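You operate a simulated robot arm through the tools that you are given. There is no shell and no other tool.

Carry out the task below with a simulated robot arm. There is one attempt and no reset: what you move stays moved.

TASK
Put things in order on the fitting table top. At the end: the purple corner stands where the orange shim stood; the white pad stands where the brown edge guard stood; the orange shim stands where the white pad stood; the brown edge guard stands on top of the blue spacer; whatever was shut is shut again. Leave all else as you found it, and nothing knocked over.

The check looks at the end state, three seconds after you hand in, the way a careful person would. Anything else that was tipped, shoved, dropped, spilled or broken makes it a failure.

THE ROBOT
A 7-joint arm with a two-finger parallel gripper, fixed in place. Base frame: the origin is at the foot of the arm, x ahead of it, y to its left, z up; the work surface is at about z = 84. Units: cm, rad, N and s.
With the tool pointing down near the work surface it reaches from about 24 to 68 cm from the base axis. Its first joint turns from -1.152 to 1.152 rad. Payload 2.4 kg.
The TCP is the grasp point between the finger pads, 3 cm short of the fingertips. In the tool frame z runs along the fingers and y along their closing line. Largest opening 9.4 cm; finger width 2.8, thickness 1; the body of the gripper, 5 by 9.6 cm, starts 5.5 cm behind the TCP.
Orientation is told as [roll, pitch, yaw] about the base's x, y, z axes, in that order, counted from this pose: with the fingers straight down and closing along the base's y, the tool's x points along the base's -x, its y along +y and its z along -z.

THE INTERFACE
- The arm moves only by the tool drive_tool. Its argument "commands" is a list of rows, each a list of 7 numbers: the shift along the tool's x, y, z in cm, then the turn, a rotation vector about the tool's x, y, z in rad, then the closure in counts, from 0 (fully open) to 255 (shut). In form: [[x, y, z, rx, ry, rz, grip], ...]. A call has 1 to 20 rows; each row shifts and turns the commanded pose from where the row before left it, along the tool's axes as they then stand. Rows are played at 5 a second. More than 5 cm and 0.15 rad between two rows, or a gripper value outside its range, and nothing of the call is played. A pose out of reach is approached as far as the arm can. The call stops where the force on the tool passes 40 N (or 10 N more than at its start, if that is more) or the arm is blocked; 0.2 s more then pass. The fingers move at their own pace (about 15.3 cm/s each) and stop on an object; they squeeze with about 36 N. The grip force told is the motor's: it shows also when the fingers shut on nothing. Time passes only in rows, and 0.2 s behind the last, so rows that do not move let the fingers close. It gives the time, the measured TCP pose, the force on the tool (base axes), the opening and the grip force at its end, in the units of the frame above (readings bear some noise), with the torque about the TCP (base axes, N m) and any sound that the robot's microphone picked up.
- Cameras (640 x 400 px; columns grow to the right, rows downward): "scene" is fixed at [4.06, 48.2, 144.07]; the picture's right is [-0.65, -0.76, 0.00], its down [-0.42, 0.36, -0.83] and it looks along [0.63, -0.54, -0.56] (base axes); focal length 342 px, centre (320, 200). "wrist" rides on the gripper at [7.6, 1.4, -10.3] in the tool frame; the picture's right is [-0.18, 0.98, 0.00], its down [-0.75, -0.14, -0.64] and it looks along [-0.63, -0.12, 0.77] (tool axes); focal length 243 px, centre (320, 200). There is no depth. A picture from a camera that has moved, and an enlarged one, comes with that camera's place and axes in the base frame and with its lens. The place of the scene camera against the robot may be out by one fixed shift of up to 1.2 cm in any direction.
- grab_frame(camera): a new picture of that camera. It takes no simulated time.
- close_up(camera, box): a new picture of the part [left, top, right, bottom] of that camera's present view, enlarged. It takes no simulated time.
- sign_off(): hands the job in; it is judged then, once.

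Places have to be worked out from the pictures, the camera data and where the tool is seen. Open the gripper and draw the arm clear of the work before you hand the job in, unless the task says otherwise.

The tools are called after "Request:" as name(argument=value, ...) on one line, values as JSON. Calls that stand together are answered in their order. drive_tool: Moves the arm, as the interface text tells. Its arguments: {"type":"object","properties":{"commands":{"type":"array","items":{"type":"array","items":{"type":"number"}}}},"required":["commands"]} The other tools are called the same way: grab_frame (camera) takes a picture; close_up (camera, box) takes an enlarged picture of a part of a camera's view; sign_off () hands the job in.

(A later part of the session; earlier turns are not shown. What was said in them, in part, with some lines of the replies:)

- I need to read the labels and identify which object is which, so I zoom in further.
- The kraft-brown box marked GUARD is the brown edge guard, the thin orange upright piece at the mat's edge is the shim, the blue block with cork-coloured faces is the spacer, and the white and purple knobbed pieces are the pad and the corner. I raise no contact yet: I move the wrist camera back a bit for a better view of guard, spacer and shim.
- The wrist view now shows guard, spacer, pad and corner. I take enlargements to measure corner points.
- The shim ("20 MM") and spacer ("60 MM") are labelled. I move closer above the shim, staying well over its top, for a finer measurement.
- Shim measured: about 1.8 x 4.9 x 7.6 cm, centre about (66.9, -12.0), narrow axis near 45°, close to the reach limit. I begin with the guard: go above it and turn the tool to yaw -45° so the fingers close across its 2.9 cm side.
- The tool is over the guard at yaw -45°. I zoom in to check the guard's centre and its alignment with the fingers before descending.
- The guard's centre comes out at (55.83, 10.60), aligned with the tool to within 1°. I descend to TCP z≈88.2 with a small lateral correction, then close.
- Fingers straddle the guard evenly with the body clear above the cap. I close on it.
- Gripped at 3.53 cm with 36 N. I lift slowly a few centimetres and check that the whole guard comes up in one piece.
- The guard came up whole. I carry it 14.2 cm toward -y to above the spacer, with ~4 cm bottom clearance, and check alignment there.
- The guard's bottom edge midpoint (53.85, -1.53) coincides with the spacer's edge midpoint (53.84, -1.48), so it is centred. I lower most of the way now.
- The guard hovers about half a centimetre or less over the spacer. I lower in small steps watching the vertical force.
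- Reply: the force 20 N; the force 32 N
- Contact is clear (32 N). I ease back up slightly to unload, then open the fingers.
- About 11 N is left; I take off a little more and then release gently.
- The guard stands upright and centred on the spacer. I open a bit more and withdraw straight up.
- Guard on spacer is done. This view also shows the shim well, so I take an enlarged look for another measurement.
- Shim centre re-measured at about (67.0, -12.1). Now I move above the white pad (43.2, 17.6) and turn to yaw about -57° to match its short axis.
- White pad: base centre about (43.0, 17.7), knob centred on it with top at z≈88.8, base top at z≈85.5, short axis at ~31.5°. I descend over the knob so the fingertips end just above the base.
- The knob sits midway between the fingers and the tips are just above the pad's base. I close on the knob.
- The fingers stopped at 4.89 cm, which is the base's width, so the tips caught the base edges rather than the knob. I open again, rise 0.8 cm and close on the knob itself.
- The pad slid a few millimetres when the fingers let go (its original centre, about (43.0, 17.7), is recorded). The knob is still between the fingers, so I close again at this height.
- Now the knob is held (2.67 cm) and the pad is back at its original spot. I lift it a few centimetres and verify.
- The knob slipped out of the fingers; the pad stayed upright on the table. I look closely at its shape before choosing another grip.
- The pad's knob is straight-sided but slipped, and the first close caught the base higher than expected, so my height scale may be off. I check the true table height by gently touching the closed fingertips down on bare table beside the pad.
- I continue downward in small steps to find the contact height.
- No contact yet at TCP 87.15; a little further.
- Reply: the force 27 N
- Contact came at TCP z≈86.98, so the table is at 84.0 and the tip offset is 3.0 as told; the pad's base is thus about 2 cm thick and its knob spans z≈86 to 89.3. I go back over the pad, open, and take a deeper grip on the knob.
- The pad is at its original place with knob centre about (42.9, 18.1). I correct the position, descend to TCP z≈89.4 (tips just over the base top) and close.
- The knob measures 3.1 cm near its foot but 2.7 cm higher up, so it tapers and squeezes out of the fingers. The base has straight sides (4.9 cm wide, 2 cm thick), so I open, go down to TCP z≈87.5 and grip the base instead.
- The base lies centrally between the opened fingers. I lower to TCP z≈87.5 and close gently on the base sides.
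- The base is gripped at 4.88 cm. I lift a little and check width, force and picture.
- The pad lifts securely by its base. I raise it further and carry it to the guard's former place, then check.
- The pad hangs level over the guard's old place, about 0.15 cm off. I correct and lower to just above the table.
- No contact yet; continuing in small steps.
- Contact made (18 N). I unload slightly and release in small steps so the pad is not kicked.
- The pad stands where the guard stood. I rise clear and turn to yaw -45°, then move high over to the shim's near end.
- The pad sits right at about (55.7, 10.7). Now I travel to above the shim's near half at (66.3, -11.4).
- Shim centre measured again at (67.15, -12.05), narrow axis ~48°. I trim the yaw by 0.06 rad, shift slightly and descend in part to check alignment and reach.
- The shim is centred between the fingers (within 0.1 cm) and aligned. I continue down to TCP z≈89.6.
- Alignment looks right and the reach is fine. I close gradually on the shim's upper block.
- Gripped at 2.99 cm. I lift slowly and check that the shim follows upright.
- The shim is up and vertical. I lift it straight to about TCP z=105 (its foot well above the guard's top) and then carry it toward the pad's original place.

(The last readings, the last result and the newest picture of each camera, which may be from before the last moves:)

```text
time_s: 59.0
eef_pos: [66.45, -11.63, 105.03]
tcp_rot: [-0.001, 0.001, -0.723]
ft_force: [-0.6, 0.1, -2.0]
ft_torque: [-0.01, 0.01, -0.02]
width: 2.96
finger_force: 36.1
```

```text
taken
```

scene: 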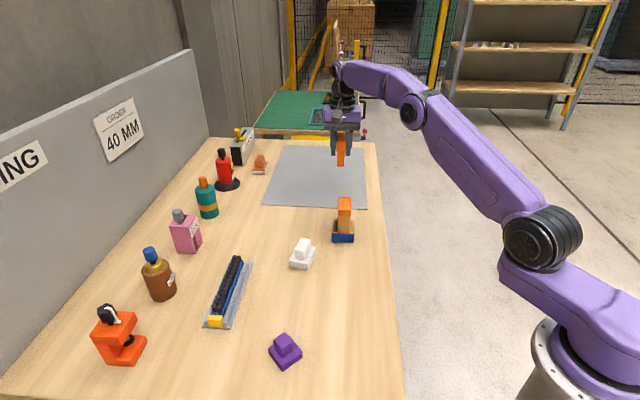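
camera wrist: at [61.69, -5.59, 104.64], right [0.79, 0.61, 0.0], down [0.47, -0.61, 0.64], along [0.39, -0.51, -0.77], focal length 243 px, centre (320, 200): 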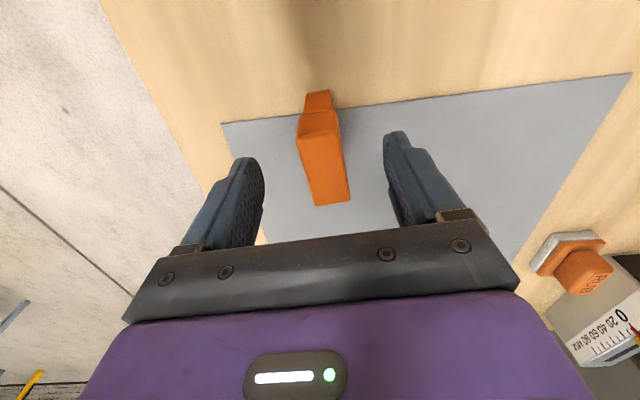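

The shim is held upright and clear of everything. I carry it across at this height.

Request:
drive_tool(commands=[[3.16, 0.54, 0, 0, 0, 0, 255], [3.16, 0.54, 0, 0, 0, 0, 255], [3.16, 0.54, 0, 0, 0, 0, 255], [3.16, 0.54, 0, 0, 0, 0, 255], [3.16, 0.54, 0, 0, 0, 0, 255], [3.16, 0.54, 0, 0, 0, 0, 255], [3.16, 0.54, 0, 0, 0, 0, 255], [3.16, 0.54, 0, 0, 0, 0, 255], [3.16, 0.54, 0, 0, 0, 0, 255], [3.16, 0.54, 0, 0, 0, 0, 255], [3.16, 0.54, 0, 0, 0, 0, 255], [3.14, 0.54, 0, 0, 0, 0, 255], [0, 0, 0, 0, 0, 0, 255], [0, 0, 0, 0, 0, 0, 255]])

Request:
grab_frame(camera="wrist")

Request:
grab_frame(camera="scene")

```text
time_s: 62.0
eef_pos: [42.68, 18.3, 104.67]
tcp_rot: [0.0, 0.001, -0.725]
ft_force: [-0.8, -0.1, -0.9]
ft_torque: [0.0, 0.03, 0.01]
width: 3.0
finger_force: 36.6
```

```text
taken
camera wrist: at [37.87, 24.41, 114.82], right [0.79, 0.61, 0.0], down [0.47, -0.61, 0.64], along [0.39, -0.51, -0.77], focal length 243 px, centre (320, 200)
```

wrist: 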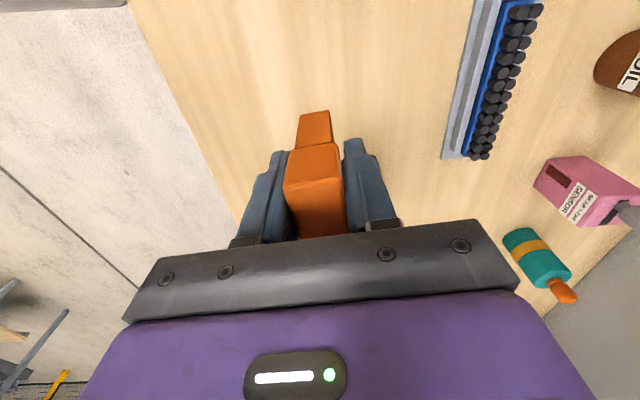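

```text
taken
```

scene: 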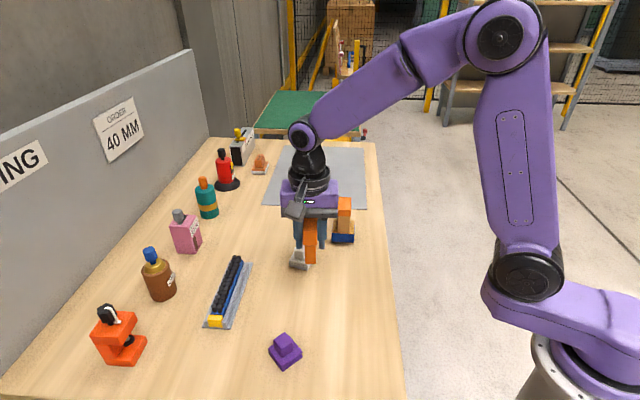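

The shim's centre is about (43.15, 17.84), target (43.0, 17.7). I correct by 0.2 cm along the closing line and lower to just above the table.

Request:
drive_tool(commands=[[0, -0.2, 3, 0, 0, 0, 255], [0, 0, 3.5, 0, 0, 0, 255], [0, 0, 3.5, 0, 0, 0, 255], [0, 0, 2.5, 0, 0, 0, 255], [0, 0, 1.2, 0, 0, 0, 255], [0, 0, 0.4, 0, 0, 0, 255], [0, 0, 0, 0, 0, 0, 255]])

Request:
close_up(camera="scene", box=[260, 230, 360, 320])

Request:
close_up(camera="wrist", box=[220, 60, 420, 250])

```text
time_s: 63.6
eef_pos: [42.53, 18.25, 90.79]
tcp_rot: [-0.001, 0.001, -0.725]
ft_force: [-0.4, -0.2, -1.8]
ft_torque: [0.0, 0.02, 0.02]
width: 2.99
finger_force: 35.8
```

```text
4.44 times, centred on (310, 275) of scene
camera zoom: at [4.06, 48.2, 144.07], right [-0.65, -0.76, 0.0], down [-0.42, 0.36, -0.83], along [0.63, -0.54, -0.56], focal length 1518 px, centre (364, -133)
```

zoom: 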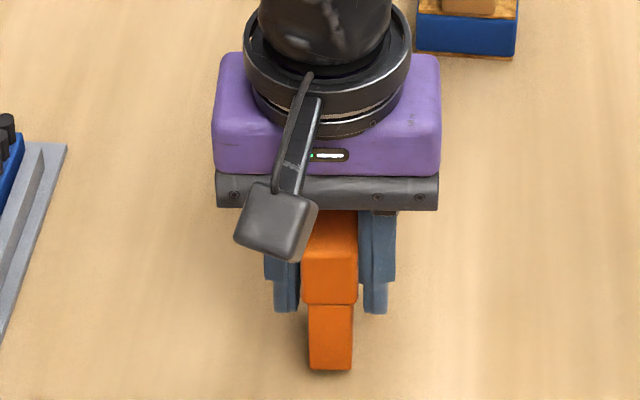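

```text
2.11 times, centred on (320, 155) of wrist
camera zoom: at [37.63, 24.36, 100.88], right [0.79, 0.61, 0.0], down [0.47, -0.61, 0.64], along [0.39, -0.51, -0.77], focal length 511 px, centre (320, 295)
```

zoom: 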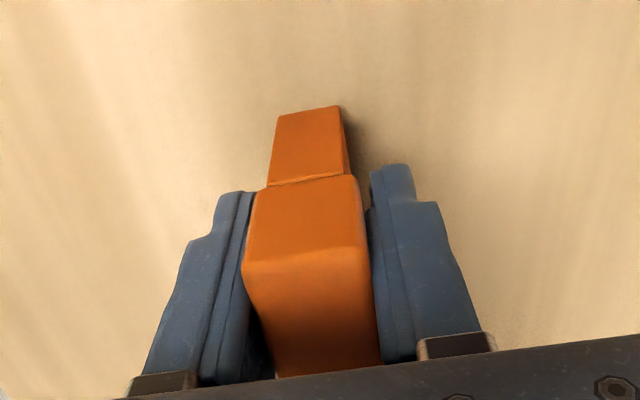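

About 0.9 cm above the table. I lower step by step until contact.

Request:
drive_tool(commands=[[0, 0, 0.4, 0, 0, 0, 255], [0, 0, 0.2, 0, 0, 0, 255], [0, 0, 0, 0, 0, 0, 255]])

Request:
drive_tool(commands=[[0, 0, 0.15, 0, 0, 0, 255], [0, 0, 0, 0, 0, 0, 255]])

Request:
drive_tool(commands=[[0, 0, 0.1, 0, 0, 0, 255], [0, 0, 0, 0, 0, 0, 255]])

```text
time_s: 64.4
eef_pos: [42.56, 18.27, 90.01]
tcp_rot: [-0.001, 0.001, -0.723]
ft_force: [-0.7, -0.6, -2.2]
ft_torque: [0.01, 0.03, 0.01]
width: 2.96
finger_force: 36.2
```

```text
time_s: 65.0
eef_pos: [42.58, 18.2, 89.98]
tcp_rot: [0.001, -0.001, -0.726]
ft_force: [0.4, 0.4, -2.0]
ft_torque: [-0.01, 0.0, 0.0]
width: 2.99
finger_force: 36.0
```

```text
time_s: 65.6
eef_pos: [42.65, 18.12, 89.82]
tcp_rot: [0.001, 0.0, -0.724]
ft_force: [-0.4, 1.2, -1.7]
ft_torque: [-0.02, 0.03, 0.0]
width: 2.97
finger_force: 36.2
```

Still hanging free (about -2 N of weight); continuing.

Request:
drive_tool(commands=[[0, 0, 0.1, 0, 0, 0, 255], [0, 0, 0, 0, 0, 0, 255]])

Request:
drive_tool(commands=[[0, 0, 0.08, 0, 0, 0, 255], [0, 0, 0, 0, 0, 0, 255]])

```text
time_s: 66.2
eef_pos: [42.62, 18.2, 89.55]
tcp_rot: [-0.001, 0.0, -0.723]
ft_force: [0.6, 0.2, -0.6]
ft_torque: [0.05, -0.03, 0.0]
width: 2.97
finger_force: 35.7
```

```text
time_s: 66.8
eef_pos: [42.52, 18.19, 89.5]
tcp_rot: [-0.001, 0.001, -0.723]
ft_force: [-1.0, -1.1, -1.1]
ft_torque: [0.01, -0.01, 0.0]
width: 2.99
finger_force: 36.1
```

Not yet in contact; a few more small steps.

Request:
drive_tool(commands=[[0, 0, 0.08, 0, 0, 0, 255], [0, 0, 0, 0, 0, 0, 255]])

Request:
drive_tool(commands=[[0, 0, 0.08, 0, 0, 0, 255], [0, 0, 0, 0, 0, 0, 255]])

Request:
close_up(camera="scene", box=[280, 230, 340, 320])

```text
time_s: 67.4
eef_pos: [42.59, 18.2, 89.52]
tcp_rot: [0.002, 0.0, -0.725]
ft_force: [-5.5, -1.4, 20.3]
ft_torque: [-0.23, -0.03, -0.01]
width: 2.98
finger_force: 35.4
```

```text
time_s: 68.0
eef_pos: [42.52, 18.31, 89.45]
tcp_rot: [0.001, -0.002, -0.725]
ft_force: [-1.3, -2.7, 27.7]
ft_torque: [-0.12, 0.03, 0.02]
width: 3.0
finger_force: 35.9
```

```text
4.44 times, centred on (310, 275) of scene
camera zoom: at [4.01, 48.17, 144.08], right [-0.65, -0.76, 0.0], down [-0.42, 0.36, -0.83], along [0.63, -0.54, -0.56], focal length 1518 px, centre (364, -133)
```

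zoom: 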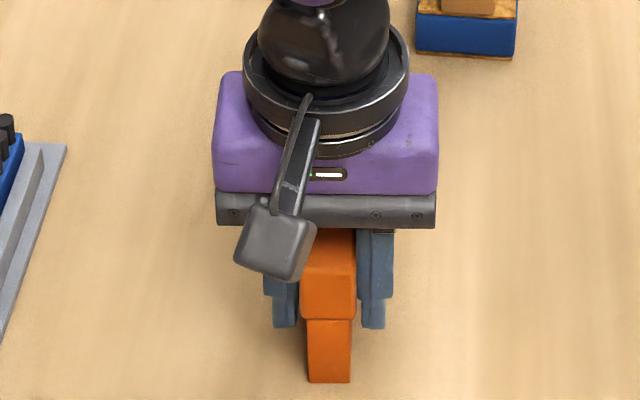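

In contact (28 N). I unload and open in fine steps so the narrow shim stays steady.

Request:
drive_tool(commands=[[0, 0, -0.16, 0, 0, 0, 255], [0, 0, 0, 0, 0, 0, 255]])

```text
time_s: 68.6
eef_pos: [42.33, 18.13, 89.61]
tcp_rot: [-0.001, 0.003, -0.724]
ft_force: [0.1, -0.5, -1.4]
ft_torque: [0.0, 0.03, -0.01]
width: 2.97
finger_force: 35.8
```

Unloaded to about its own weight. I set it back down 0.04 cm and open in fine steps.

Request:
drive_tool(commands=[[0, 0, 0.04, 0, 0, 0, 255], [0, 0, 0, 0, 0, 0, 190], [0, 0, 0, 0, 0, 0, 178], [0, 0, 0, 0, 0, 0, 174], [0, 0, 0, 0, 0, 0, 172], [0, 0, 0, 0, 0, 0, 170], [0, 0, 0, 0, 0, 0, 168], [0, 0, 0, 0, 0, 0, 165], [0, 0, 0, 0, 0, 0, 161], [0, 0, 0, 0, 0, 0, 156], [0, 0, 0, 0, 0, 0, 150], [0, 0, 0, 0, 0, 0, 140], [0, 0, 0, 0, 0, 0, 125], [0, 0, 0, 0, 0, 0, 110], [0, 0, 0, 0, 0, 0, 110]])

Request:
close_up(camera="scene", box=[280, 230, 340, 320])

Request:
close_up(camera="wrist", box=[220, 60, 420, 250])

```text
time_s: 71.8
eef_pos: [42.53, 18.22, 89.67]
tcp_rot: [-0.002, 0.0, -0.724]
ft_force: [0.2, -0.5, 0.2]
ft_torque: [-0.05, 0.0, 0.02]
width: 5.34
finger_force: 0.1
```

```text
4.44 times, centred on (310, 275) of scene
camera zoom: at [4.06, 48.2, 144.07], right [-0.65, -0.76, 0.0], down [-0.42, 0.36, -0.83], along [0.63, -0.54, -0.56], focal length 1518 px, centre (364, -133)
```

zoom: 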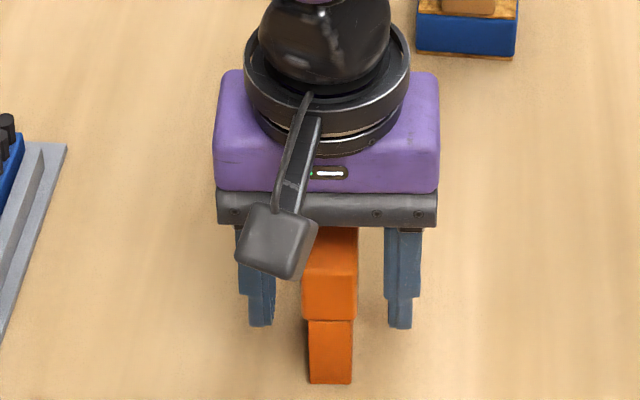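

```text
2.11 times, centred on (320, 155) of wrist
camera zoom: at [37.68, 24.35, 99.81], right [0.79, 0.61, 0.0], down [0.47, -0.61, 0.64], along [0.39, -0.51, -0.77], focal length 511 px, centre (320, 295)
```

zoom: 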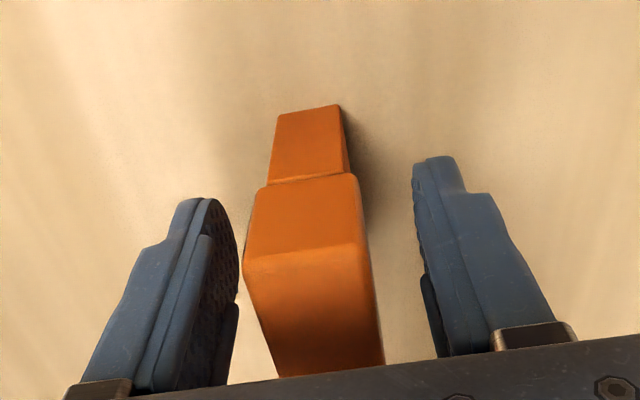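

The shim stands upright. I withdraw straight up.

Request:
drive_tool(commands=[[0, 0, -1, 0, 0, 0, 110], [0, 0, -2, 0, 0, 0, 100], [0, 0, -3.5, 0, 0, 0, 80], [0, 0, -4, 0, 0, 0, 50], [0, 0, -3, 0, 0, 0, 50], [0, 0, 0, 0, 0, 0, 50]])

Request:
grab_frame(camera="wrist")

Request:
close_up(camera="wrist", box=[260, 20, 400, 160])

Request:
grab_frame(camera="scene")

```text
time_s: 73.2
eef_pos: [42.76, 18.34, 103.43]
tcp_rot: [0.0, 0.0, -0.724]
ft_force: [-0.2, -0.9, 0.6]
ft_torque: [-0.04, 0.01, 0.0]
width: 7.55
finger_force: 0.1
```

```text
taken
camera wrist: at [37.88, 24.35, 113.71], right [0.79, 0.61, 0.0], down [0.47, -0.61, 0.64], along [0.39, -0.51, -0.77], focal length 243 px, centre (320, 200)
```

wrist: 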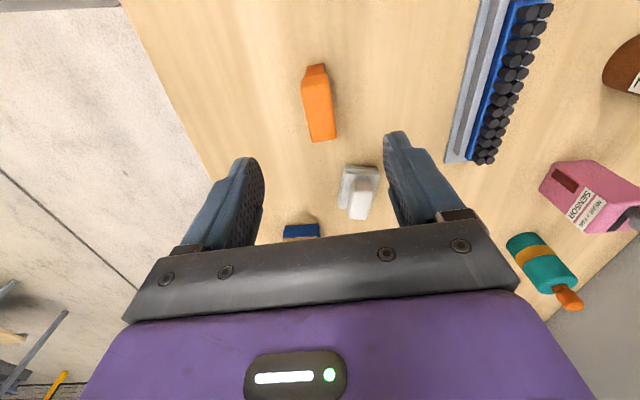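

```text
2.86 times, centred on (330, 90) of wrist
camera zoom: at [37.88, 24.35, 113.71], right [0.79, 0.61, 0.0], down [0.47, -0.61, 0.64], along [0.39, -0.51, -0.77], focal length 693 px, centre (291, 514)
```

zoom: 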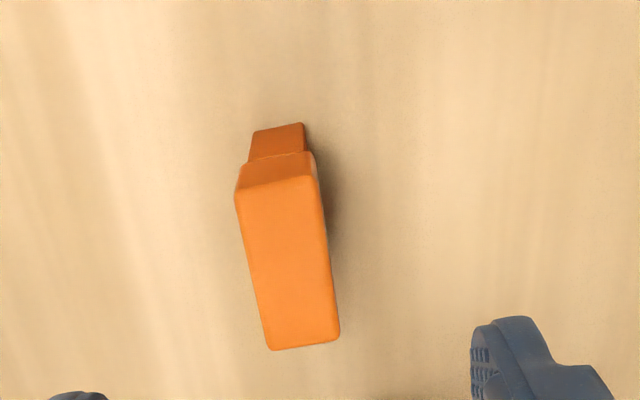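

```text
taken
```

scene: 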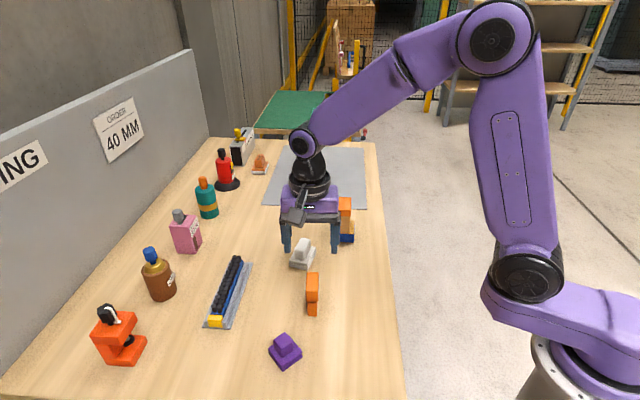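

The shim's centre measures (42.9, 17.8), right on the pad's former place. Now I turn the tool to yaw 0 and move above the purple corner to measure it.

Request:
drive_tool(commands=[[0, 0, 0, 0, 0, -0.1207, 50], [0, 0, 0, 0, 0, -0.1207, 50], [0, 0, 0, 0, 0, -0.1207, 50], [0, 0, 0, 0, 0, -0.1207, 50], [0, 0, 0, 0, 0, -0.1207, 50], [0, 0, 0, 0, 0, -0.1207, 50], [1.97, 3.4, 0.5, 0, 0, 0, 0], [1.97, 3.4, 0.5, 0, 0, 0, 0], [1.96, 3.4, 1, 0, 0, 0, 0], [0, 0, 0, 0, 0, 0, 0]])

Request:
grab_frame(camera="wrist")

Request:
close_up(camera="wrist", box=[260, 30, 400, 170])

Request:
close_up(camera="scene", box=[255, 320, 315, 380])

```text
time_s: 75.4
eef_pos: [36.74, 28.05, 100.83]
tcp_rot: [0.0, 0.002, 0.0]
ft_force: [0.1, -0.6, 0.2]
ft_torque: [0.01, 0.0, -0.03]
width: 9.41
finger_force: 0.0
```

```text
taken
camera wrist: at [29.1, 29.41, 111.05], right [0.18, 0.98, 0.0], down [0.75, -0.14, 0.64], along [0.63, -0.12, -0.77], focal length 243 px, centre (320, 200)
```

wrist: 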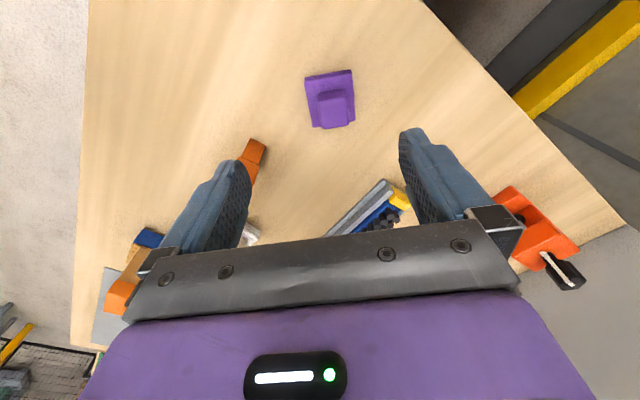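

```text
2.86 times, centred on (330, 100) of wrist
camera zoom: at [29.1, 29.41, 111.05], right [0.18, 0.98, 0.0], down [0.75, -0.14, 0.64], along [0.63, -0.12, -0.77], focal length 693 px, centre (291, 486)
```

zoom: 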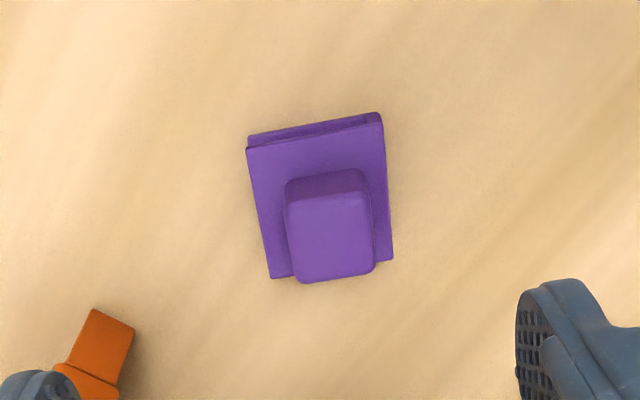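

```text
6.67 times, centred on (285, 350) of scene
camera zoom: at [4.05, 48.2, 144.07], right [-0.65, -0.76, 0.0], down [-0.42, 0.36, -0.83], along [0.63, -0.54, -0.56], focal length 2277 px, centre (553, -800)
```

zoom: 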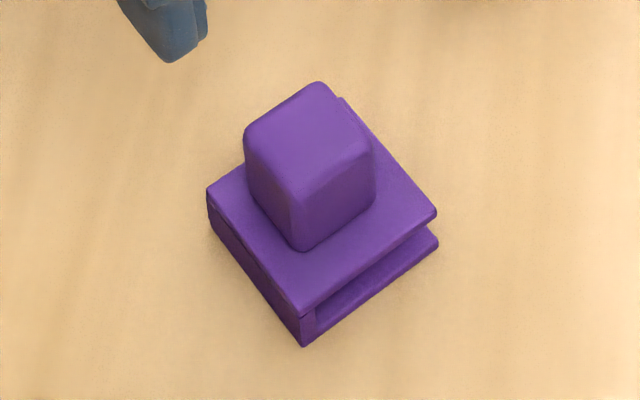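

Purple corner: base about 4.6 cm square, axis-aligned, centre (37.3, 29.0), base height ≈1.9 cm, knob top z≈88.6. I'll grip its base across y with the TCP 0.8 cm nearer the robot than its centre (helps the reach later), so I shift and descend.

Request:
drive_tool(commands=[[0.2, 0.97, 2, 0, 0, 0, 50], [0, 0, 3, 0, 0, 0, 50], [0, 0, 3, 0, 0, 0, 50], [0, 0, 1.5, 0, 0, 0, 50], [0, 0, 0, 0, 0, 0, 50]])

Request:
close_up(camera="wrist", box=[220, 60, 420, 250])

Request:
close_up(camera="scene", box=[240, 290, 340, 390])

```text
time_s: 76.6
eef_pos: [36.44, 29.31, 91.48]
tcp_rot: [0.001, 0.002, 0.001]
ft_force: [-0.1, -0.1, 0.0]
ft_torque: [0.01, -0.02, 0.01]
width: 7.58
finger_force: 0.2
```

```text
2.11 times, centred on (320, 155) of wrist
camera zoom: at [28.75, 30.74, 101.69], right [0.18, 0.98, 0.0], down [0.75, -0.14, 0.64], along [0.63, -0.12, -0.77], focal length 511 px, centre (320, 295)
```

zoom: 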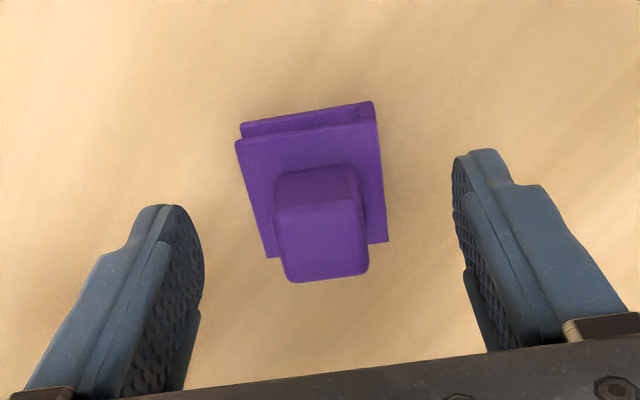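

```text
4.00 times, centred on (290, 340) of scene
camera zoom: at [4.06, 48.2, 144.07], right [-0.65, -0.76, 0.0], down [-0.42, 0.36, -0.83], along [0.63, -0.54, -0.56], focal length 1366 px, centre (440, -360)
```

zoom: 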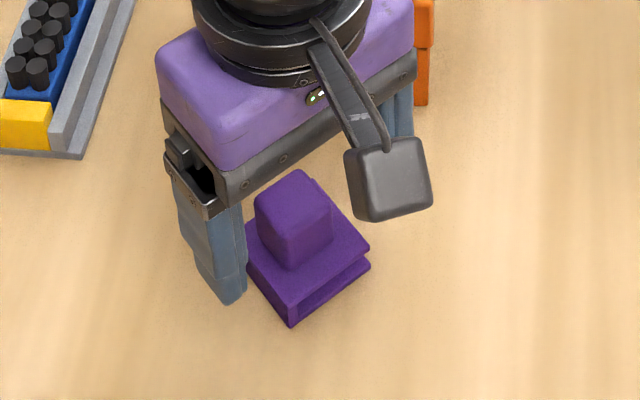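

The corner is about 0.25 cm off the middle of the fingers toward -y. I correct and go down to TCP z≈87.4.

Request:
drive_tool(commands=[[-0.1, -0.25, 0, 0, 0, 0, 50], [0, 0, 2, 0, 0, 0, 50], [0, 0, 1.5, 0, 0, 0, 50], [0, 0, 0.55, 0, 0, 0, 50], [0, 0, 0, 0, 0, 0, 50]])

Request:
close_up(camera="wrist", box=[220, 60, 420, 250])

Request:
close_up(camera="scene", box=[240, 290, 340, 390])

```text
time_s: 77.8
eef_pos: [36.29, 29.26, 87.57]
tcp_rot: [-0.001, 0.0, -0.001]
ft_force: [-0.7, -0.5, -0.4]
ft_torque: [-0.05, 0.0, 0.0]
width: 7.53
finger_force: 0.1
```

```text
2.11 times, centred on (320, 155) of wrist
camera zoom: at [28.75, 30.62, 97.74], right [0.18, 0.98, 0.0], down [0.75, -0.14, 0.64], along [0.63, -0.12, -0.77], focal length 511 px, centre (320, 295)
```

zoom: 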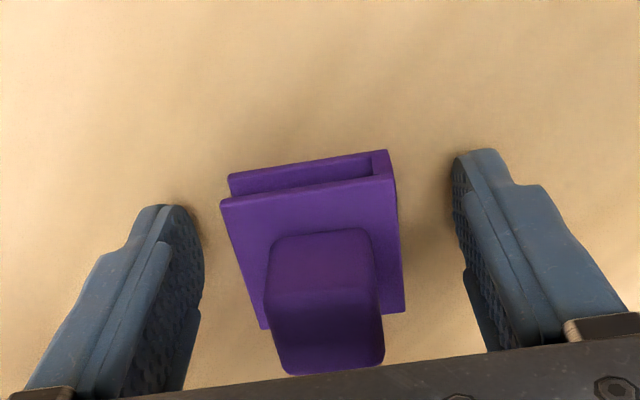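

```text
4.00 times, centred on (290, 340) of scene
camera zoom: at [4.06, 48.2, 144.07], right [-0.65, -0.76, 0.0], down [-0.42, 0.36, -0.83], along [0.63, -0.54, -0.56], focal length 1366 px, centre (440, -360)
```

zoom: 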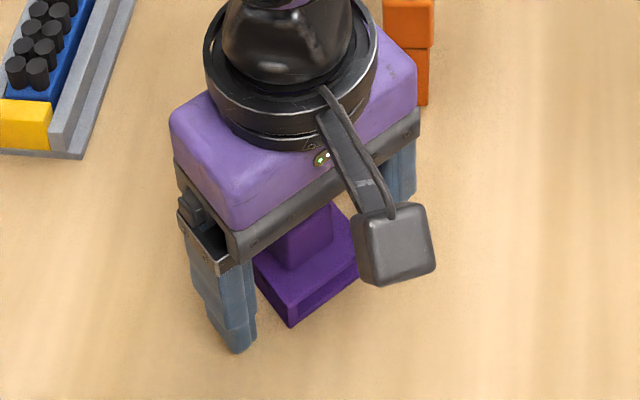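

Nearly centred now (0.1 cm). I close gradually on the base.

Request:
drive_tool(commands=[[0, -0.1, 0, 0, 0, 0, 90], [0, 0, 0, 0, 0, 0, 105], [0, 0, 0, 0, 0, 0, 115], [0, 0, 0, 0, 0, 0, 122], [0, 0, 0, 0, 0, 0, 130], [0, 0, 0, 0, 0, 0, 145], [0, 0, 0, 0, 0, 0, 255], [0, 0, 0, 0, 0, 0, 255], [0, 0, 0, 0, 0, 0, 255]])

Request:
close_up(camera="wrist", box=[220, 60, 420, 250])

```text
time_s: 79.8
eef_pos: [36.47, 29.14, 87.47]
tcp_rot: [0.0, 0.0, 0.0]
ft_force: [-0.8, -0.4, -0.3]
ft_torque: [0.05, -0.04, 0.02]
width: 4.58
finger_force: 35.8
```

```text
2.11 times, centred on (320, 155) of wrist
camera zoom: at [28.74, 30.48, 97.75], right [0.18, 0.98, 0.0], down [0.75, -0.14, 0.64], along [0.63, -0.12, -0.77], focal length 511 px, centre (320, 295)
```

zoom: 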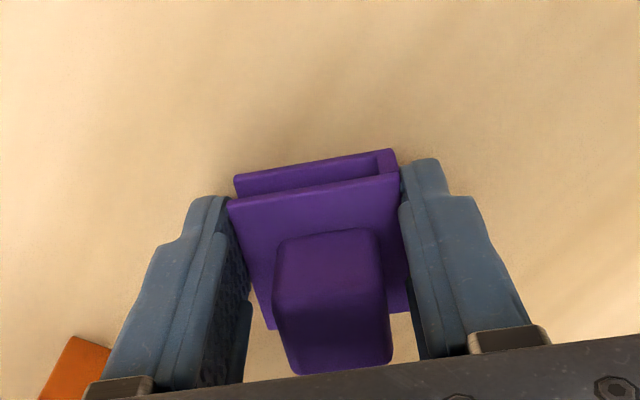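

Held at 4.58 cm. I lift slowly and check.

Request:
drive_tool(commands=[[0, 0, -0.2, 0, 0, 0, 255], [0, 0, -0.3, 0, 0, 0, 255], [0, 0, -0.5, 0, 0, 0, 255], [0, 0, -1, 0, 0, 0, 255], [0, 0, 0, 0, 0, 0, 255]])

Request:
close_up(camera="wrist", box=[220, 60, 420, 250])

Request:
close_up(camera="scene", box=[240, 290, 340, 390])

```text
time_s: 81.0
eef_pos: [36.35, 29.18, 89.57]
tcp_rot: [0.0, 0.001, 0.0]
ft_force: [-0.1, 0.0, -1.0]
ft_torque: [0.01, 0.01, -0.01]
width: 4.59
finger_force: 36.0
```

```text
2.11 times, centred on (320, 155) of wrist
camera zoom: at [28.74, 30.55, 99.74], right [0.18, 0.98, 0.0], down [0.75, -0.14, 0.64], along [0.63, -0.12, -0.77], focal length 511 px, centre (320, 295)
```

zoom: 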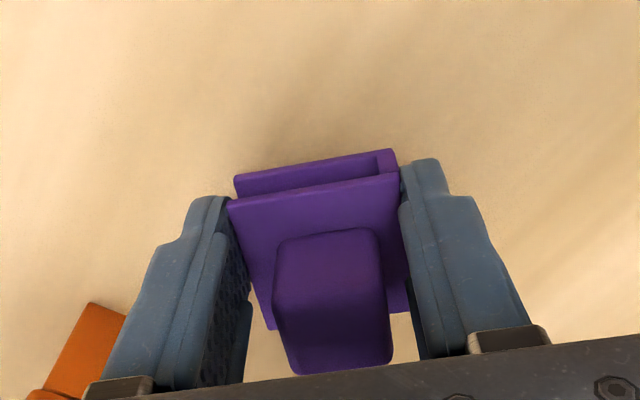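

```text
4.00 times, centred on (290, 340) of scene
camera zoom: at [4.06, 48.2, 144.07], right [-0.65, -0.76, 0.0], down [-0.42, 0.36, -0.83], along [0.63, -0.54, -0.56], focal length 1366 px, centre (440, -360)
```

zoom: 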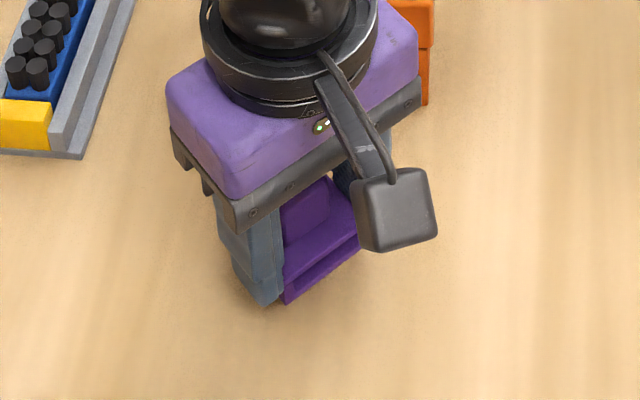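

The corner is firmly held. I raise it to TCP z≈104, above every object, then carry it across in small steps.

Request:
drive_tool(commands=[[0, 0, -3, 0, 0, 0, 255], [0, 0, -4, 0, 0, 0, 255], [0, 0, -4, 0, 0, 0, 255], [0, 0, -3.5, 0, 0, 0, 255], [-2.48, -3.43, 0, 0, 0, 0, 255], [-2.48, -3.43, 0, 0, 0, 0, 255], [-2.48, -3.43, 0, 0, 0, 0, 255], [-2.48, -3.43, 0, 0, 0, 0, 255], [-2.48, -3.43, 0, 0, 0, 0, 255], [-2.48, -3.43, 0, 0, 0, 0, 255], [-2.48, -3.43, 0, 0, 0, 0, 255], [-2.48, -3.43, 0, 0, 0, 0, 255], [-2.48, -3.43, 0, 0, 0, 0, 255], [-2.48, -3.43, 0, 0, 0, 0, 255], [-2.48, -3.43, 0, 0, 0, 0, 255], [-2.0, -3.47, 0, 0, 0, 0, 255], [0, 0, 0, 0, 0, 0, 255], [0, 0, 0, 0, 0, 0, 255]])

Request:
grab_frame(camera="wrist")

Request:
grab_frame(camera="scene")

```text
time_s: 84.8
eef_pos: [65.89, -12.45, 103.9]
tcp_rot: [0.001, 0.001, 0.001]
ft_force: [-0.7, 0.0, -0.5]
ft_torque: [0.01, 0.0, 0.02]
width: 4.58
finger_force: 35.9
```

```text
taken
camera wrist: at [58.21, -11.01, 114.19], right [0.18, 0.98, 0.0], down [0.75, -0.14, 0.64], along [0.63, -0.12, -0.77], focal length 243 px, centre (320, 200)
```

wrist: 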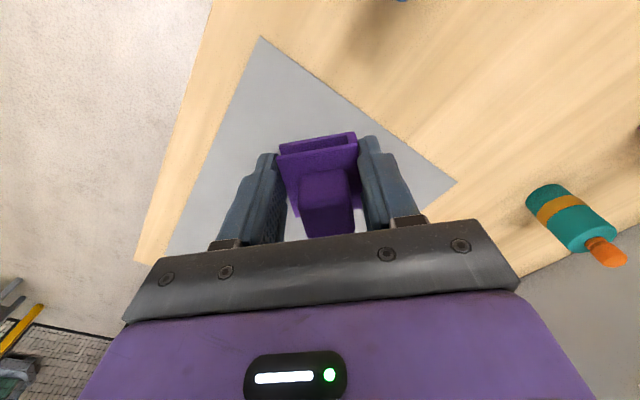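

```text
taken
```

scene: 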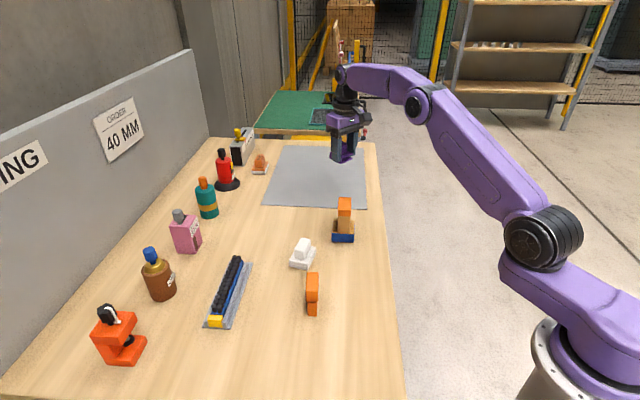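

The corner is near the shim's old place. To place it accurately I measure against the mat's corner in this view, as I did in the earlier views (shim centre was about (7.16, 5.47) cm from the mat's corner).

Request:
close_up(camera="wrist", box=[220, 10, 400, 170])

Request:
close_up(camera="wrist", box=[240, 100, 400, 240])

```text
2.50 times, centred on (310, 90) of wrist
camera zoom: at [58.21, -11.01, 114.19], right [0.18, 0.98, 0.0], down [0.75, -0.14, 0.64], along [0.63, -0.12, -0.77], focal length 606 px, centre (345, 475)
```

zoom: 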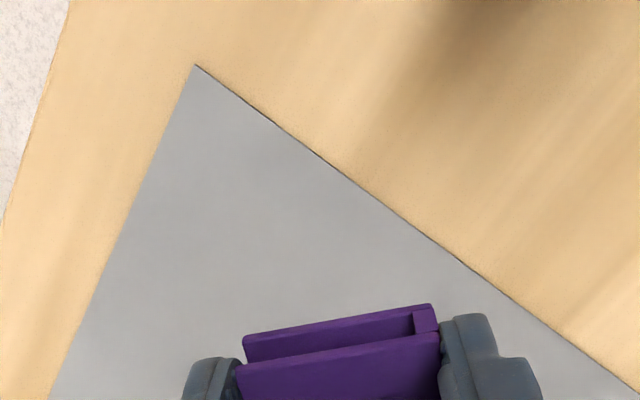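

```text
2.86 times, centred on (320, 170) of wrist
camera zoom: at [58.21, -11.01, 114.19], right [0.18, 0.98, 0.0], down [0.75, -0.14, 0.64], along [0.63, -0.12, -0.77], focal length 693 px, centre (320, 286)
```

zoom: 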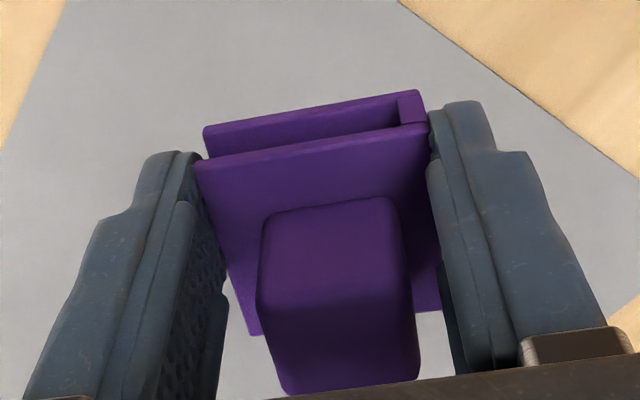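

In this view the held corner's centre is (66.75, -12.41) and the shim's old centre (67.25, -12.15). I shift by (+0.5, +0.26) and lower to just above the mat.

Request:
drive_tool(commands=[[-0.5, 0.26, 0, 0, 0, 0, 255], [0, 0, 3, 0, 0, 0, 255], [0, 0, 3.5, 0, 0, 0, 255], [0, 0, 3.5, 0, 0, 0, 255], [0, 0, 2.5, 0, 0, 0, 255], [0, 0, 0, 0, 0, 0, 255]])

Request:
grab_frame(camera="wrist")

Request:
close_up(camera="scene", box=[290, 130, 390, 240])

```text
time_s: 86.2
eef_pos: [66.46, -11.82, 91.38]
tcp_rot: [0.0, 0.0, -0.001]
ft_force: [-0.2, 0.2, -0.9]
ft_torque: [0.0, -0.01, 0.01]
width: 4.56
finger_force: 36.3
```

```text
taken
camera wrist: at [58.84, -10.43, 101.64], right [0.18, 0.98, 0.0], down [0.75, -0.14, 0.64], along [0.63, -0.12, -0.77], focal length 243 px, centre (320, 200)
```

wrist: 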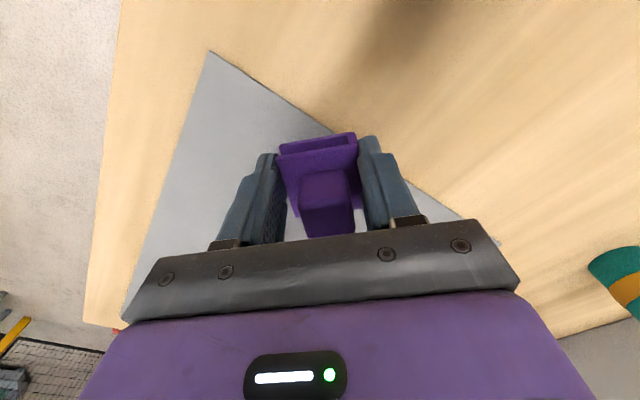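

```text
3.64 times, centred on (340, 185) of scene
camera zoom: at [4.06, 48.2, 144.07], right [-0.65, -0.76, 0.0], down [-0.42, 0.36, -0.83], along [0.63, -0.54, -0.56], focal length 1242 px, centre (247, 254)
```

zoom: 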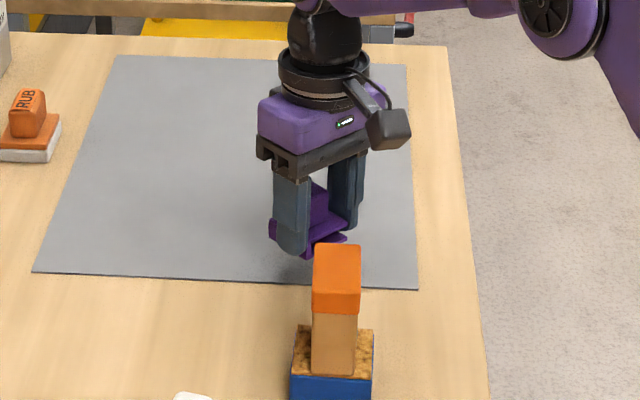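

I zoom on the mat corner and the held piece in this lower view to check the final offset.

Request:
close_up(camera="wrist", box=[180, 30, 380, 190])

Request:
close_up(camera="wrist", box=[250, 110, 390, 240])

```text
2.50 times, centred on (280, 110) of wrist
camera zoom: at [58.84, -10.43, 101.64], right [0.18, 0.98, 0.0], down [0.75, -0.14, 0.64], along [0.63, -0.12, -0.77], focal length 606 px, centre (420, 425)
```

zoom: 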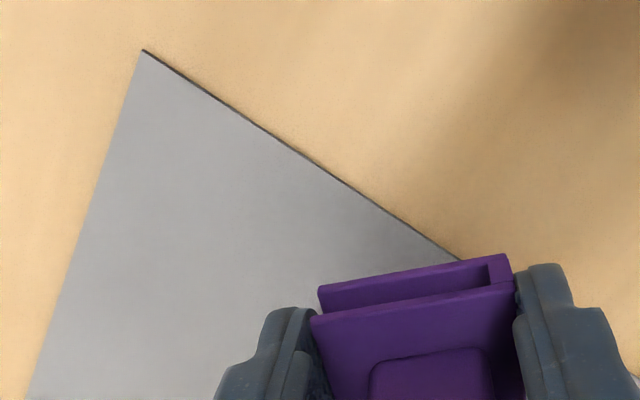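

```text
3.08 times, centred on (320, 175) of wrist
camera zoom: at [58.84, -10.43, 101.64], right [0.18, 0.98, 0.0], down [0.75, -0.14, 0.64], along [0.63, -0.12, -0.77], focal length 746 px, centre (320, 277)
```

zoom: 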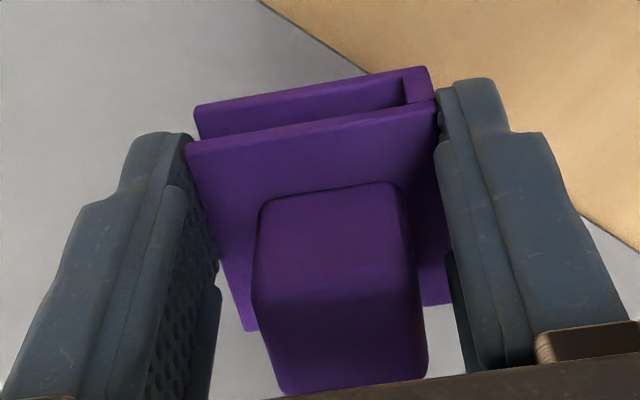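

The held corner is at (67.38, -11.83) against a target of (67.26, -12.2) in this frame. I correct and lower close to the mat.

Request:
drive_tool(commands=[[0.12, -0.35, 0, 0, 0, 0, 255], [0, 0, 1.5, 0, 0, 0, 255], [0, 0, 1.0, 0, 0, 0, 255], [0, 0, 0.5, 0, 0, 0, 255], [0, 0, 0, 0, 0, 0, 255]])

Request:
close_up(camera="wrist", box=[180, 30, 380, 190])

Request:
close_up(camera="scene", box=[310, 150, 380, 220])

```text
time_s: 87.4
eef_pos: [66.34, -11.98, 88.57]
tcp_rot: [0.001, 0.001, -0.001]
ft_force: [0.0, -0.5, -0.1]
ft_torque: [-0.01, 0.02, 0.04]
width: 4.59
finger_force: 36.5
```

```text
2.50 times, centred on (280, 110) of wrist
camera zoom: at [58.59, -10.68, 98.77], right [0.18, 0.98, 0.0], down [0.75, -0.14, 0.64], along [0.63, -0.12, -0.77], focal length 606 px, centre (420, 425)
```

zoom: 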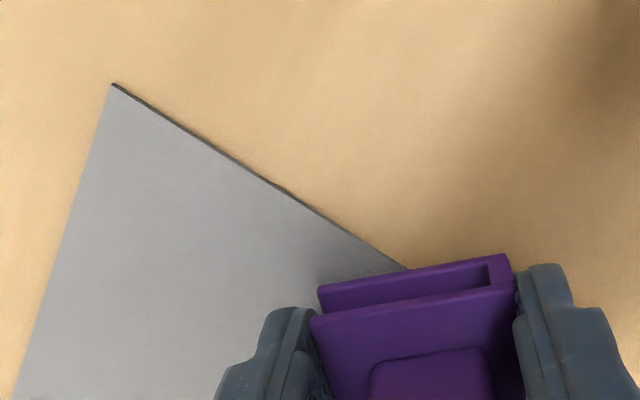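

```text
5.71 times, centred on (345, 185) of scene
camera zoom: at [4.06, 48.2, 144.07], right [-0.65, -0.76, 0.0], down [-0.42, 0.36, -0.83], along [0.63, -0.54, -0.56], focal length 1952 px, centre (177, 286)
```

zoom: 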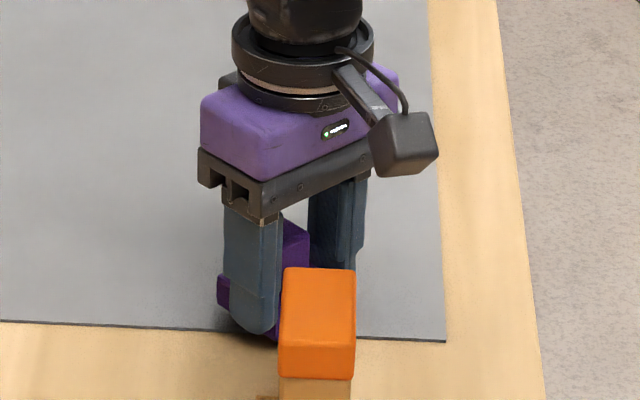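

Within about 0.15 cm of the target now. I lower in small steps to contact.

Request:
drive_tool(commands=[[-0.08, -0.08, 0.3, 0, 0, 0, 255], [0, 0, 0.2, 0, 0, 0, 255], [0, 0, 0, 0, 0, 0, 255]])

Request:
drive_tool(commands=[[0, 0, 0.12, 0, 0, 0, 255], [0, 0, 0, 0, 0, 0, 255]])

Request:
drive_tool(commands=[[0, 0, 0.1, 0, 0, 0, 255], [0, 0, 0, 0, 0, 0, 255]])

```text
time_s: 88.2
eef_pos: [66.23, -12.37, 88.14]
tcp_rot: [0.001, -0.002, 0.001]
ft_force: [0.4, -0.8, -0.6]
ft_torque: [0.03, 0.03, 0.01]
width: 4.58
finger_force: 35.9
```

```text
time_s: 88.8
eef_pos: [66.26, -12.26, 87.93]
tcp_rot: [-0.001, 0.001, 0.001]
ft_force: [-0.4, -0.5, -0.2]
ft_torque: [0.02, -0.04, -0.01]
width: 4.58
finger_force: 36.3
```

```text
time_s: 89.4
eef_pos: [66.25, -12.22, 87.81]
tcp_rot: [0.0, 0.001, 0.0]
ft_force: [0.1, -0.5, 0.4]
ft_torque: [0.03, 0.0, 0.01]
width: 4.56
finger_force: 36.4
```

Still free; continuing in small steps.

Request:
drive_tool(commands=[[0, 0, 0.1, 0, 0, 0, 255], [0, 0, 0, 0, 0, 0, 255]])

Request:
drive_tool(commands=[[0, 0, 0.08, 0, 0, 0, 255], [0, 0, 0, 0, 0, 0, 255]])

```text
time_s: 90.0
eef_pos: [66.22, -12.27, 87.71]
tcp_rot: [0.0, -0.002, -0.003]
ft_force: [-1.2, 1.0, 5.8]
ft_torque: [0.15, -0.11, 0.07]
width: 4.58
finger_force: 35.7
```

```text
time_s: 90.6
eef_pos: [66.34, -12.35, 87.72]
tcp_rot: [0.0, -0.001, 0.001]
ft_force: [-4.3, 1.2, 14.2]
ft_torque: [0.33, -0.17, 0.09]
width: 4.58
finger_force: 35.9
```

Contact at about 14 N. I unload a touch and open in fine steps.

Request:
drive_tool(commands=[[0, 0, -0.08, 0, 0, 0, 255], [0, 0, 0, 0, 0, 0, 160], [0, 0, 0, 0, 0, 0, 138], [0, 0, 0, 0, 0, 0, 132], [0, 0, 0, 0, 0, 0, 129], [0, 0, 0, 0, 0, 0, 126], [0, 0, 0, 0, 0, 0, 123], [0, 0, 0, 0, 0, 0, 119], [0, 0, 0, 0, 0, 0, 114], [0, 0, 0, 0, 0, 0, 106], [0, 0, 0, 0, 0, 0, 95], [0, 0, 0, 0, 0, 0, 80], [0, 0, 0, 0, 0, 0, 65], [0, 0, 0, 0, 0, 0, 65]])

Request:
grab_frame(camera="wrist")

Request:
close_up(camera="wrist", box=[180, 30, 380, 190])

Request:
close_up(camera="scene", box=[310, 150, 380, 220])

```text
time_s: 93.6
eef_pos: [66.24, -12.46, 87.64]
tcp_rot: [0.001, 0.0, 0.0]
ft_force: [-0.9, -0.6, -0.6]
ft_torque: [0.01, 0.02, 0.0]
width: 7.02
finger_force: 0.1
```

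```text
taken
camera wrist: at [58.63, -10.88, 97.9], right [0.18, 0.98, 0.0], down [0.75, -0.14, 0.64], along [0.63, -0.12, -0.77], focal length 243 px, centre (320, 200)
```

wrist: 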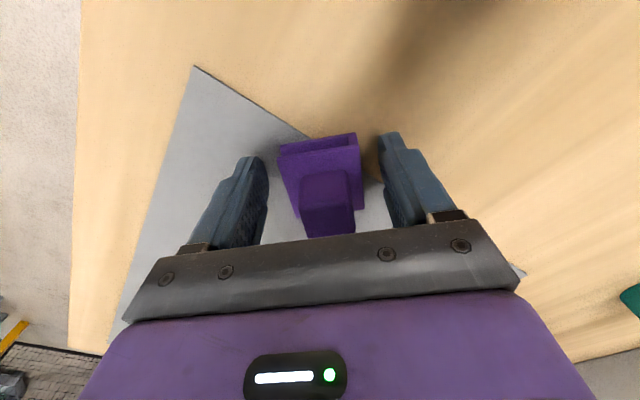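

```text
2.50 times, centred on (280, 110) of wrist
camera zoom: at [58.63, -10.88, 97.9], right [0.18, 0.98, 0.0], down [0.75, -0.14, 0.64], along [0.63, -0.12, -0.77], focal length 606 px, centre (420, 425)
```

zoom: 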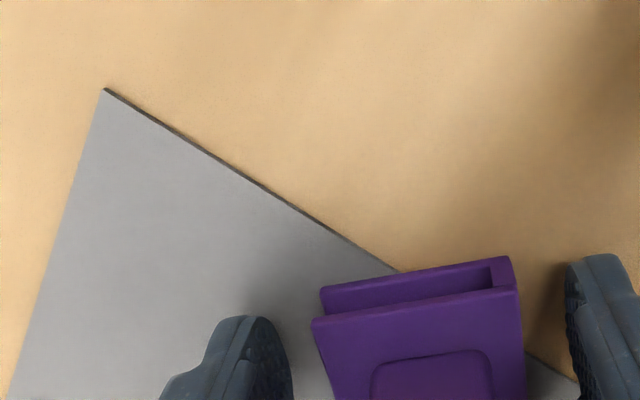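

```text
5.71 times, centred on (345, 185) of scene
camera zoom: at [4.06, 48.2, 144.07], right [-0.65, -0.76, 0.0], down [-0.42, 0.36, -0.83], along [0.63, -0.54, -0.56], focal length 1952 px, centre (177, 286)
```

zoom: 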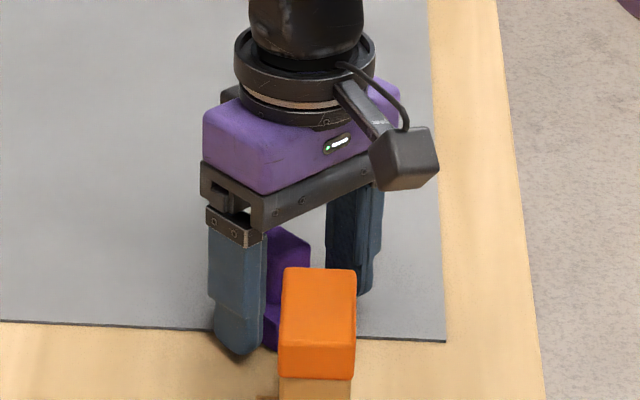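

The corner is released and resting. I withdraw straight up and check the result.

Request:
drive_tool(commands=[[0, 0, -1, 0, 0, 0, 65], [0, 0, -3, 0, 0, 0, 60], [0, 0, -4, 0, 0, 0, 50], [0, 0, -4, 0, 0, 0, 30], [0, 0, -4, 0, 0, 0, 0], [0, 0, 0, 0, 0, 0, 0]])

Request:
grab_frame(camera="wrist")

Request:
close_up(camera="wrist", box=[220, 10, 400, 170])

Request:
close_up(camera="scene", box=[300, 150, 390, 250])

```text
time_s: 95.0
eef_pos: [66.0, -12.26, 103.72]
tcp_rot: [0.0, 0.001, -0.001]
ft_force: [0.3, 0.8, -0.2]
ft_torque: [-0.04, 0.02, 0.0]
width: 9.42
finger_force: 0.0
```

```text
taken
camera wrist: at [58.36, -10.9, 113.9], right [0.18, 0.98, 0.0], down [0.75, -0.14, 0.64], along [0.63, -0.12, -0.77], focal length 243 px, centre (320, 200)
```

wrist: 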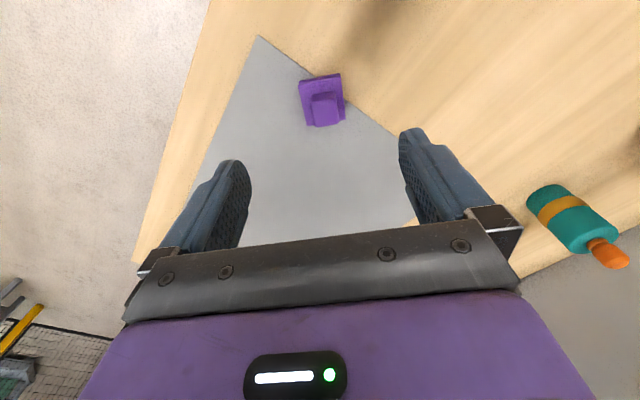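

```text
2.50 times, centred on (310, 90) of wrist
camera zoom: at [58.36, -10.9, 113.9], right [0.18, 0.98, 0.0], down [0.75, -0.14, 0.64], along [0.63, -0.12, -0.77], focal length 606 px, centre (345, 475)
```

zoom: 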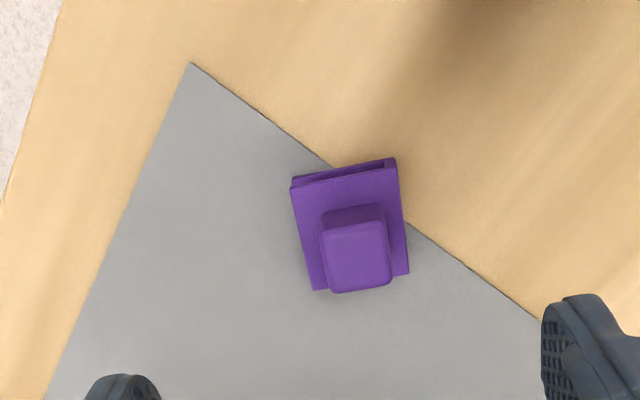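

```text
4.00 times, centred on (345, 200) of scene
camera zoom: at [4.06, 48.2, 144.07], right [-0.65, -0.76, 0.0], down [-0.42, 0.36, -0.83], along [0.63, -0.54, -0.56], focal length 1366 px, centre (220, 200)
```

zoom: 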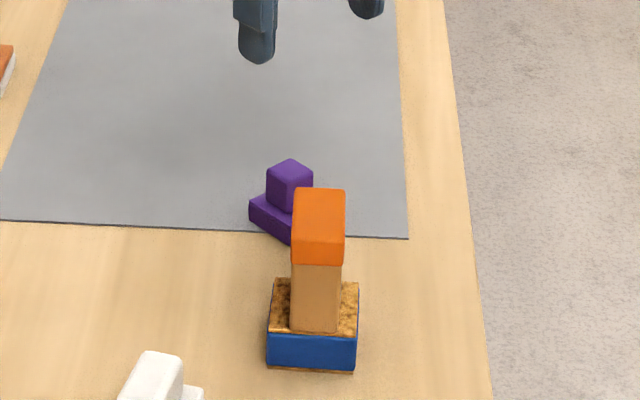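

The corner's centre is (7.19, 5.43) cm from the mat's corner against (7.16, 5.47) for the shim before, so it is right on the spot. I raise the arm and draw it back clear to about its starting pose.

Request:
drive_tool(commands=[[0, 0, -4, 0, 0, 0, 0], [0, 0, -4, 0, 0, 0, 0], [2, 1.5, -3, 0, 0, 0, 0], [3, 2, -2, 0, 0, 0, 0], [3.5, 2.5, -2, 0, 0, 0, 0], [3.5, 2.5, -1, 0, 0, 0, 0], [3.5, 2.5, 0, 0, 0, 0, 0], [3.5, 2.5, 0, 0, 0, 0, 0], [2.6, 2.5, 0, 0, 0, 0, 0], [0, 0, 0, 0, 0, 0, 0], [0, 0, 0, 0, 0, 0, 0]])

Request:
grab_frame(camera="scene")

Request:
grab_frame(camera="wrist")

Request:
close_up(camera="scene", box=[260, 150, 400, 330])

```text
time_s: 97.4
eef_pos: [43.33, 3.83, 119.27]
tcp_rot: [0.0, 0.0, 0.001]
ft_force: [0.3, 0.4, 0.5]
ft_torque: [0.02, 0.01, -0.04]
width: 9.41
finger_force: 0.1
out of reach, approached as far as the arm can: row 2
```

```text
taken
```

scene: 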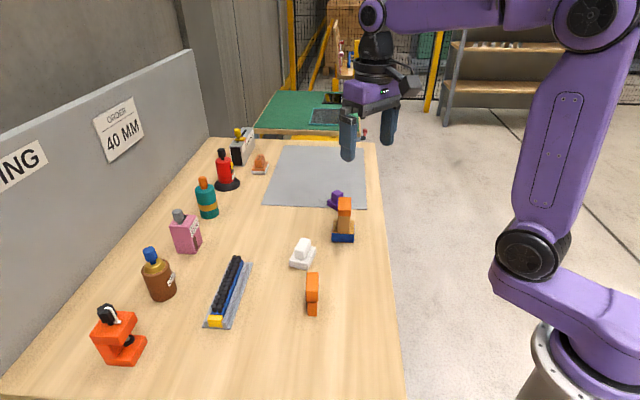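

```text
taken
camera wrist: at [35.6, 5.27, 129.55], right [0.18, 0.98, 0.0], down [0.75, -0.14, 0.64], along [0.63, -0.12, -0.77], focal length 243 px, centre (320, 200)
```

wrist: 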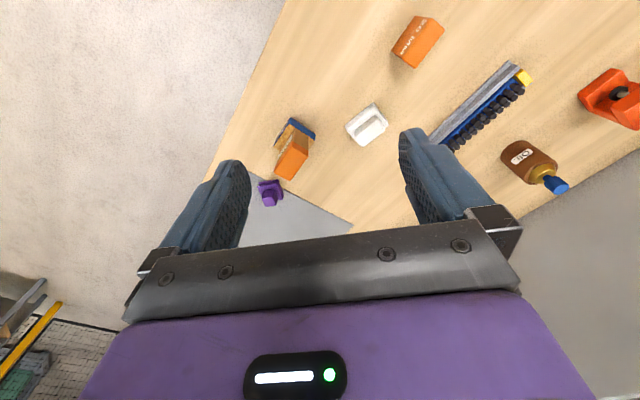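

```text
2.22 times, centred on (330, 240) of scene
camera zoom: at [4.05, 48.2, 144.07], right [-0.65, -0.76, 0.0], down [-0.42, 0.36, -0.83], along [0.63, -0.54, -0.56], focal length 759 px, centre (298, 111)
```

zoom: 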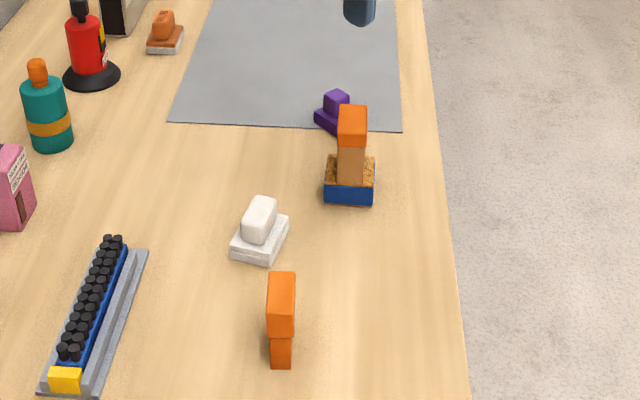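

All four moves check out: guard upright on the spacer, pad on the guard's place, shim standing on the pad's place, corner on the shim's place. Nothing else was disturbed, nothing was opened, the gripper is open and the arm is clear, so I hand in.

Request:
sign_off()

```text
The job is handed in.
```

I made all four moves and handed the job in. The last pictures show every piece upright and the other items where they were; I don't have the checker's result.

| Piece | Now stands | How close |
|---|---|---|
| Brown edge guard | On top of the blue spacer | Centred to within a few millimetres; the spacer did not move |
| White pad | Where the edge guard stood | Within about 2 mm |
| Orange shim | Where the white pad stood | Within about 2 mm |
| Purple corner | Where the orange shim stood, across the mat's edge as the shim was | Under 1 mm from the shim's old position, measured against the mat's corner |

- **White pad:** it slipped out of the fingers on the first lift because its knob tapers. It stayed upright on the table, and I then lifted it by its base instead.
- **Orientation:** I carried each piece over without turning it, so the pieces don't face the same way as the ones they replaced.
- **Anything shut:** I saw nothing that needed opening, so there was nothing to shut again.

The gripper is open and the arm is back near its starting pose, clear of the table.
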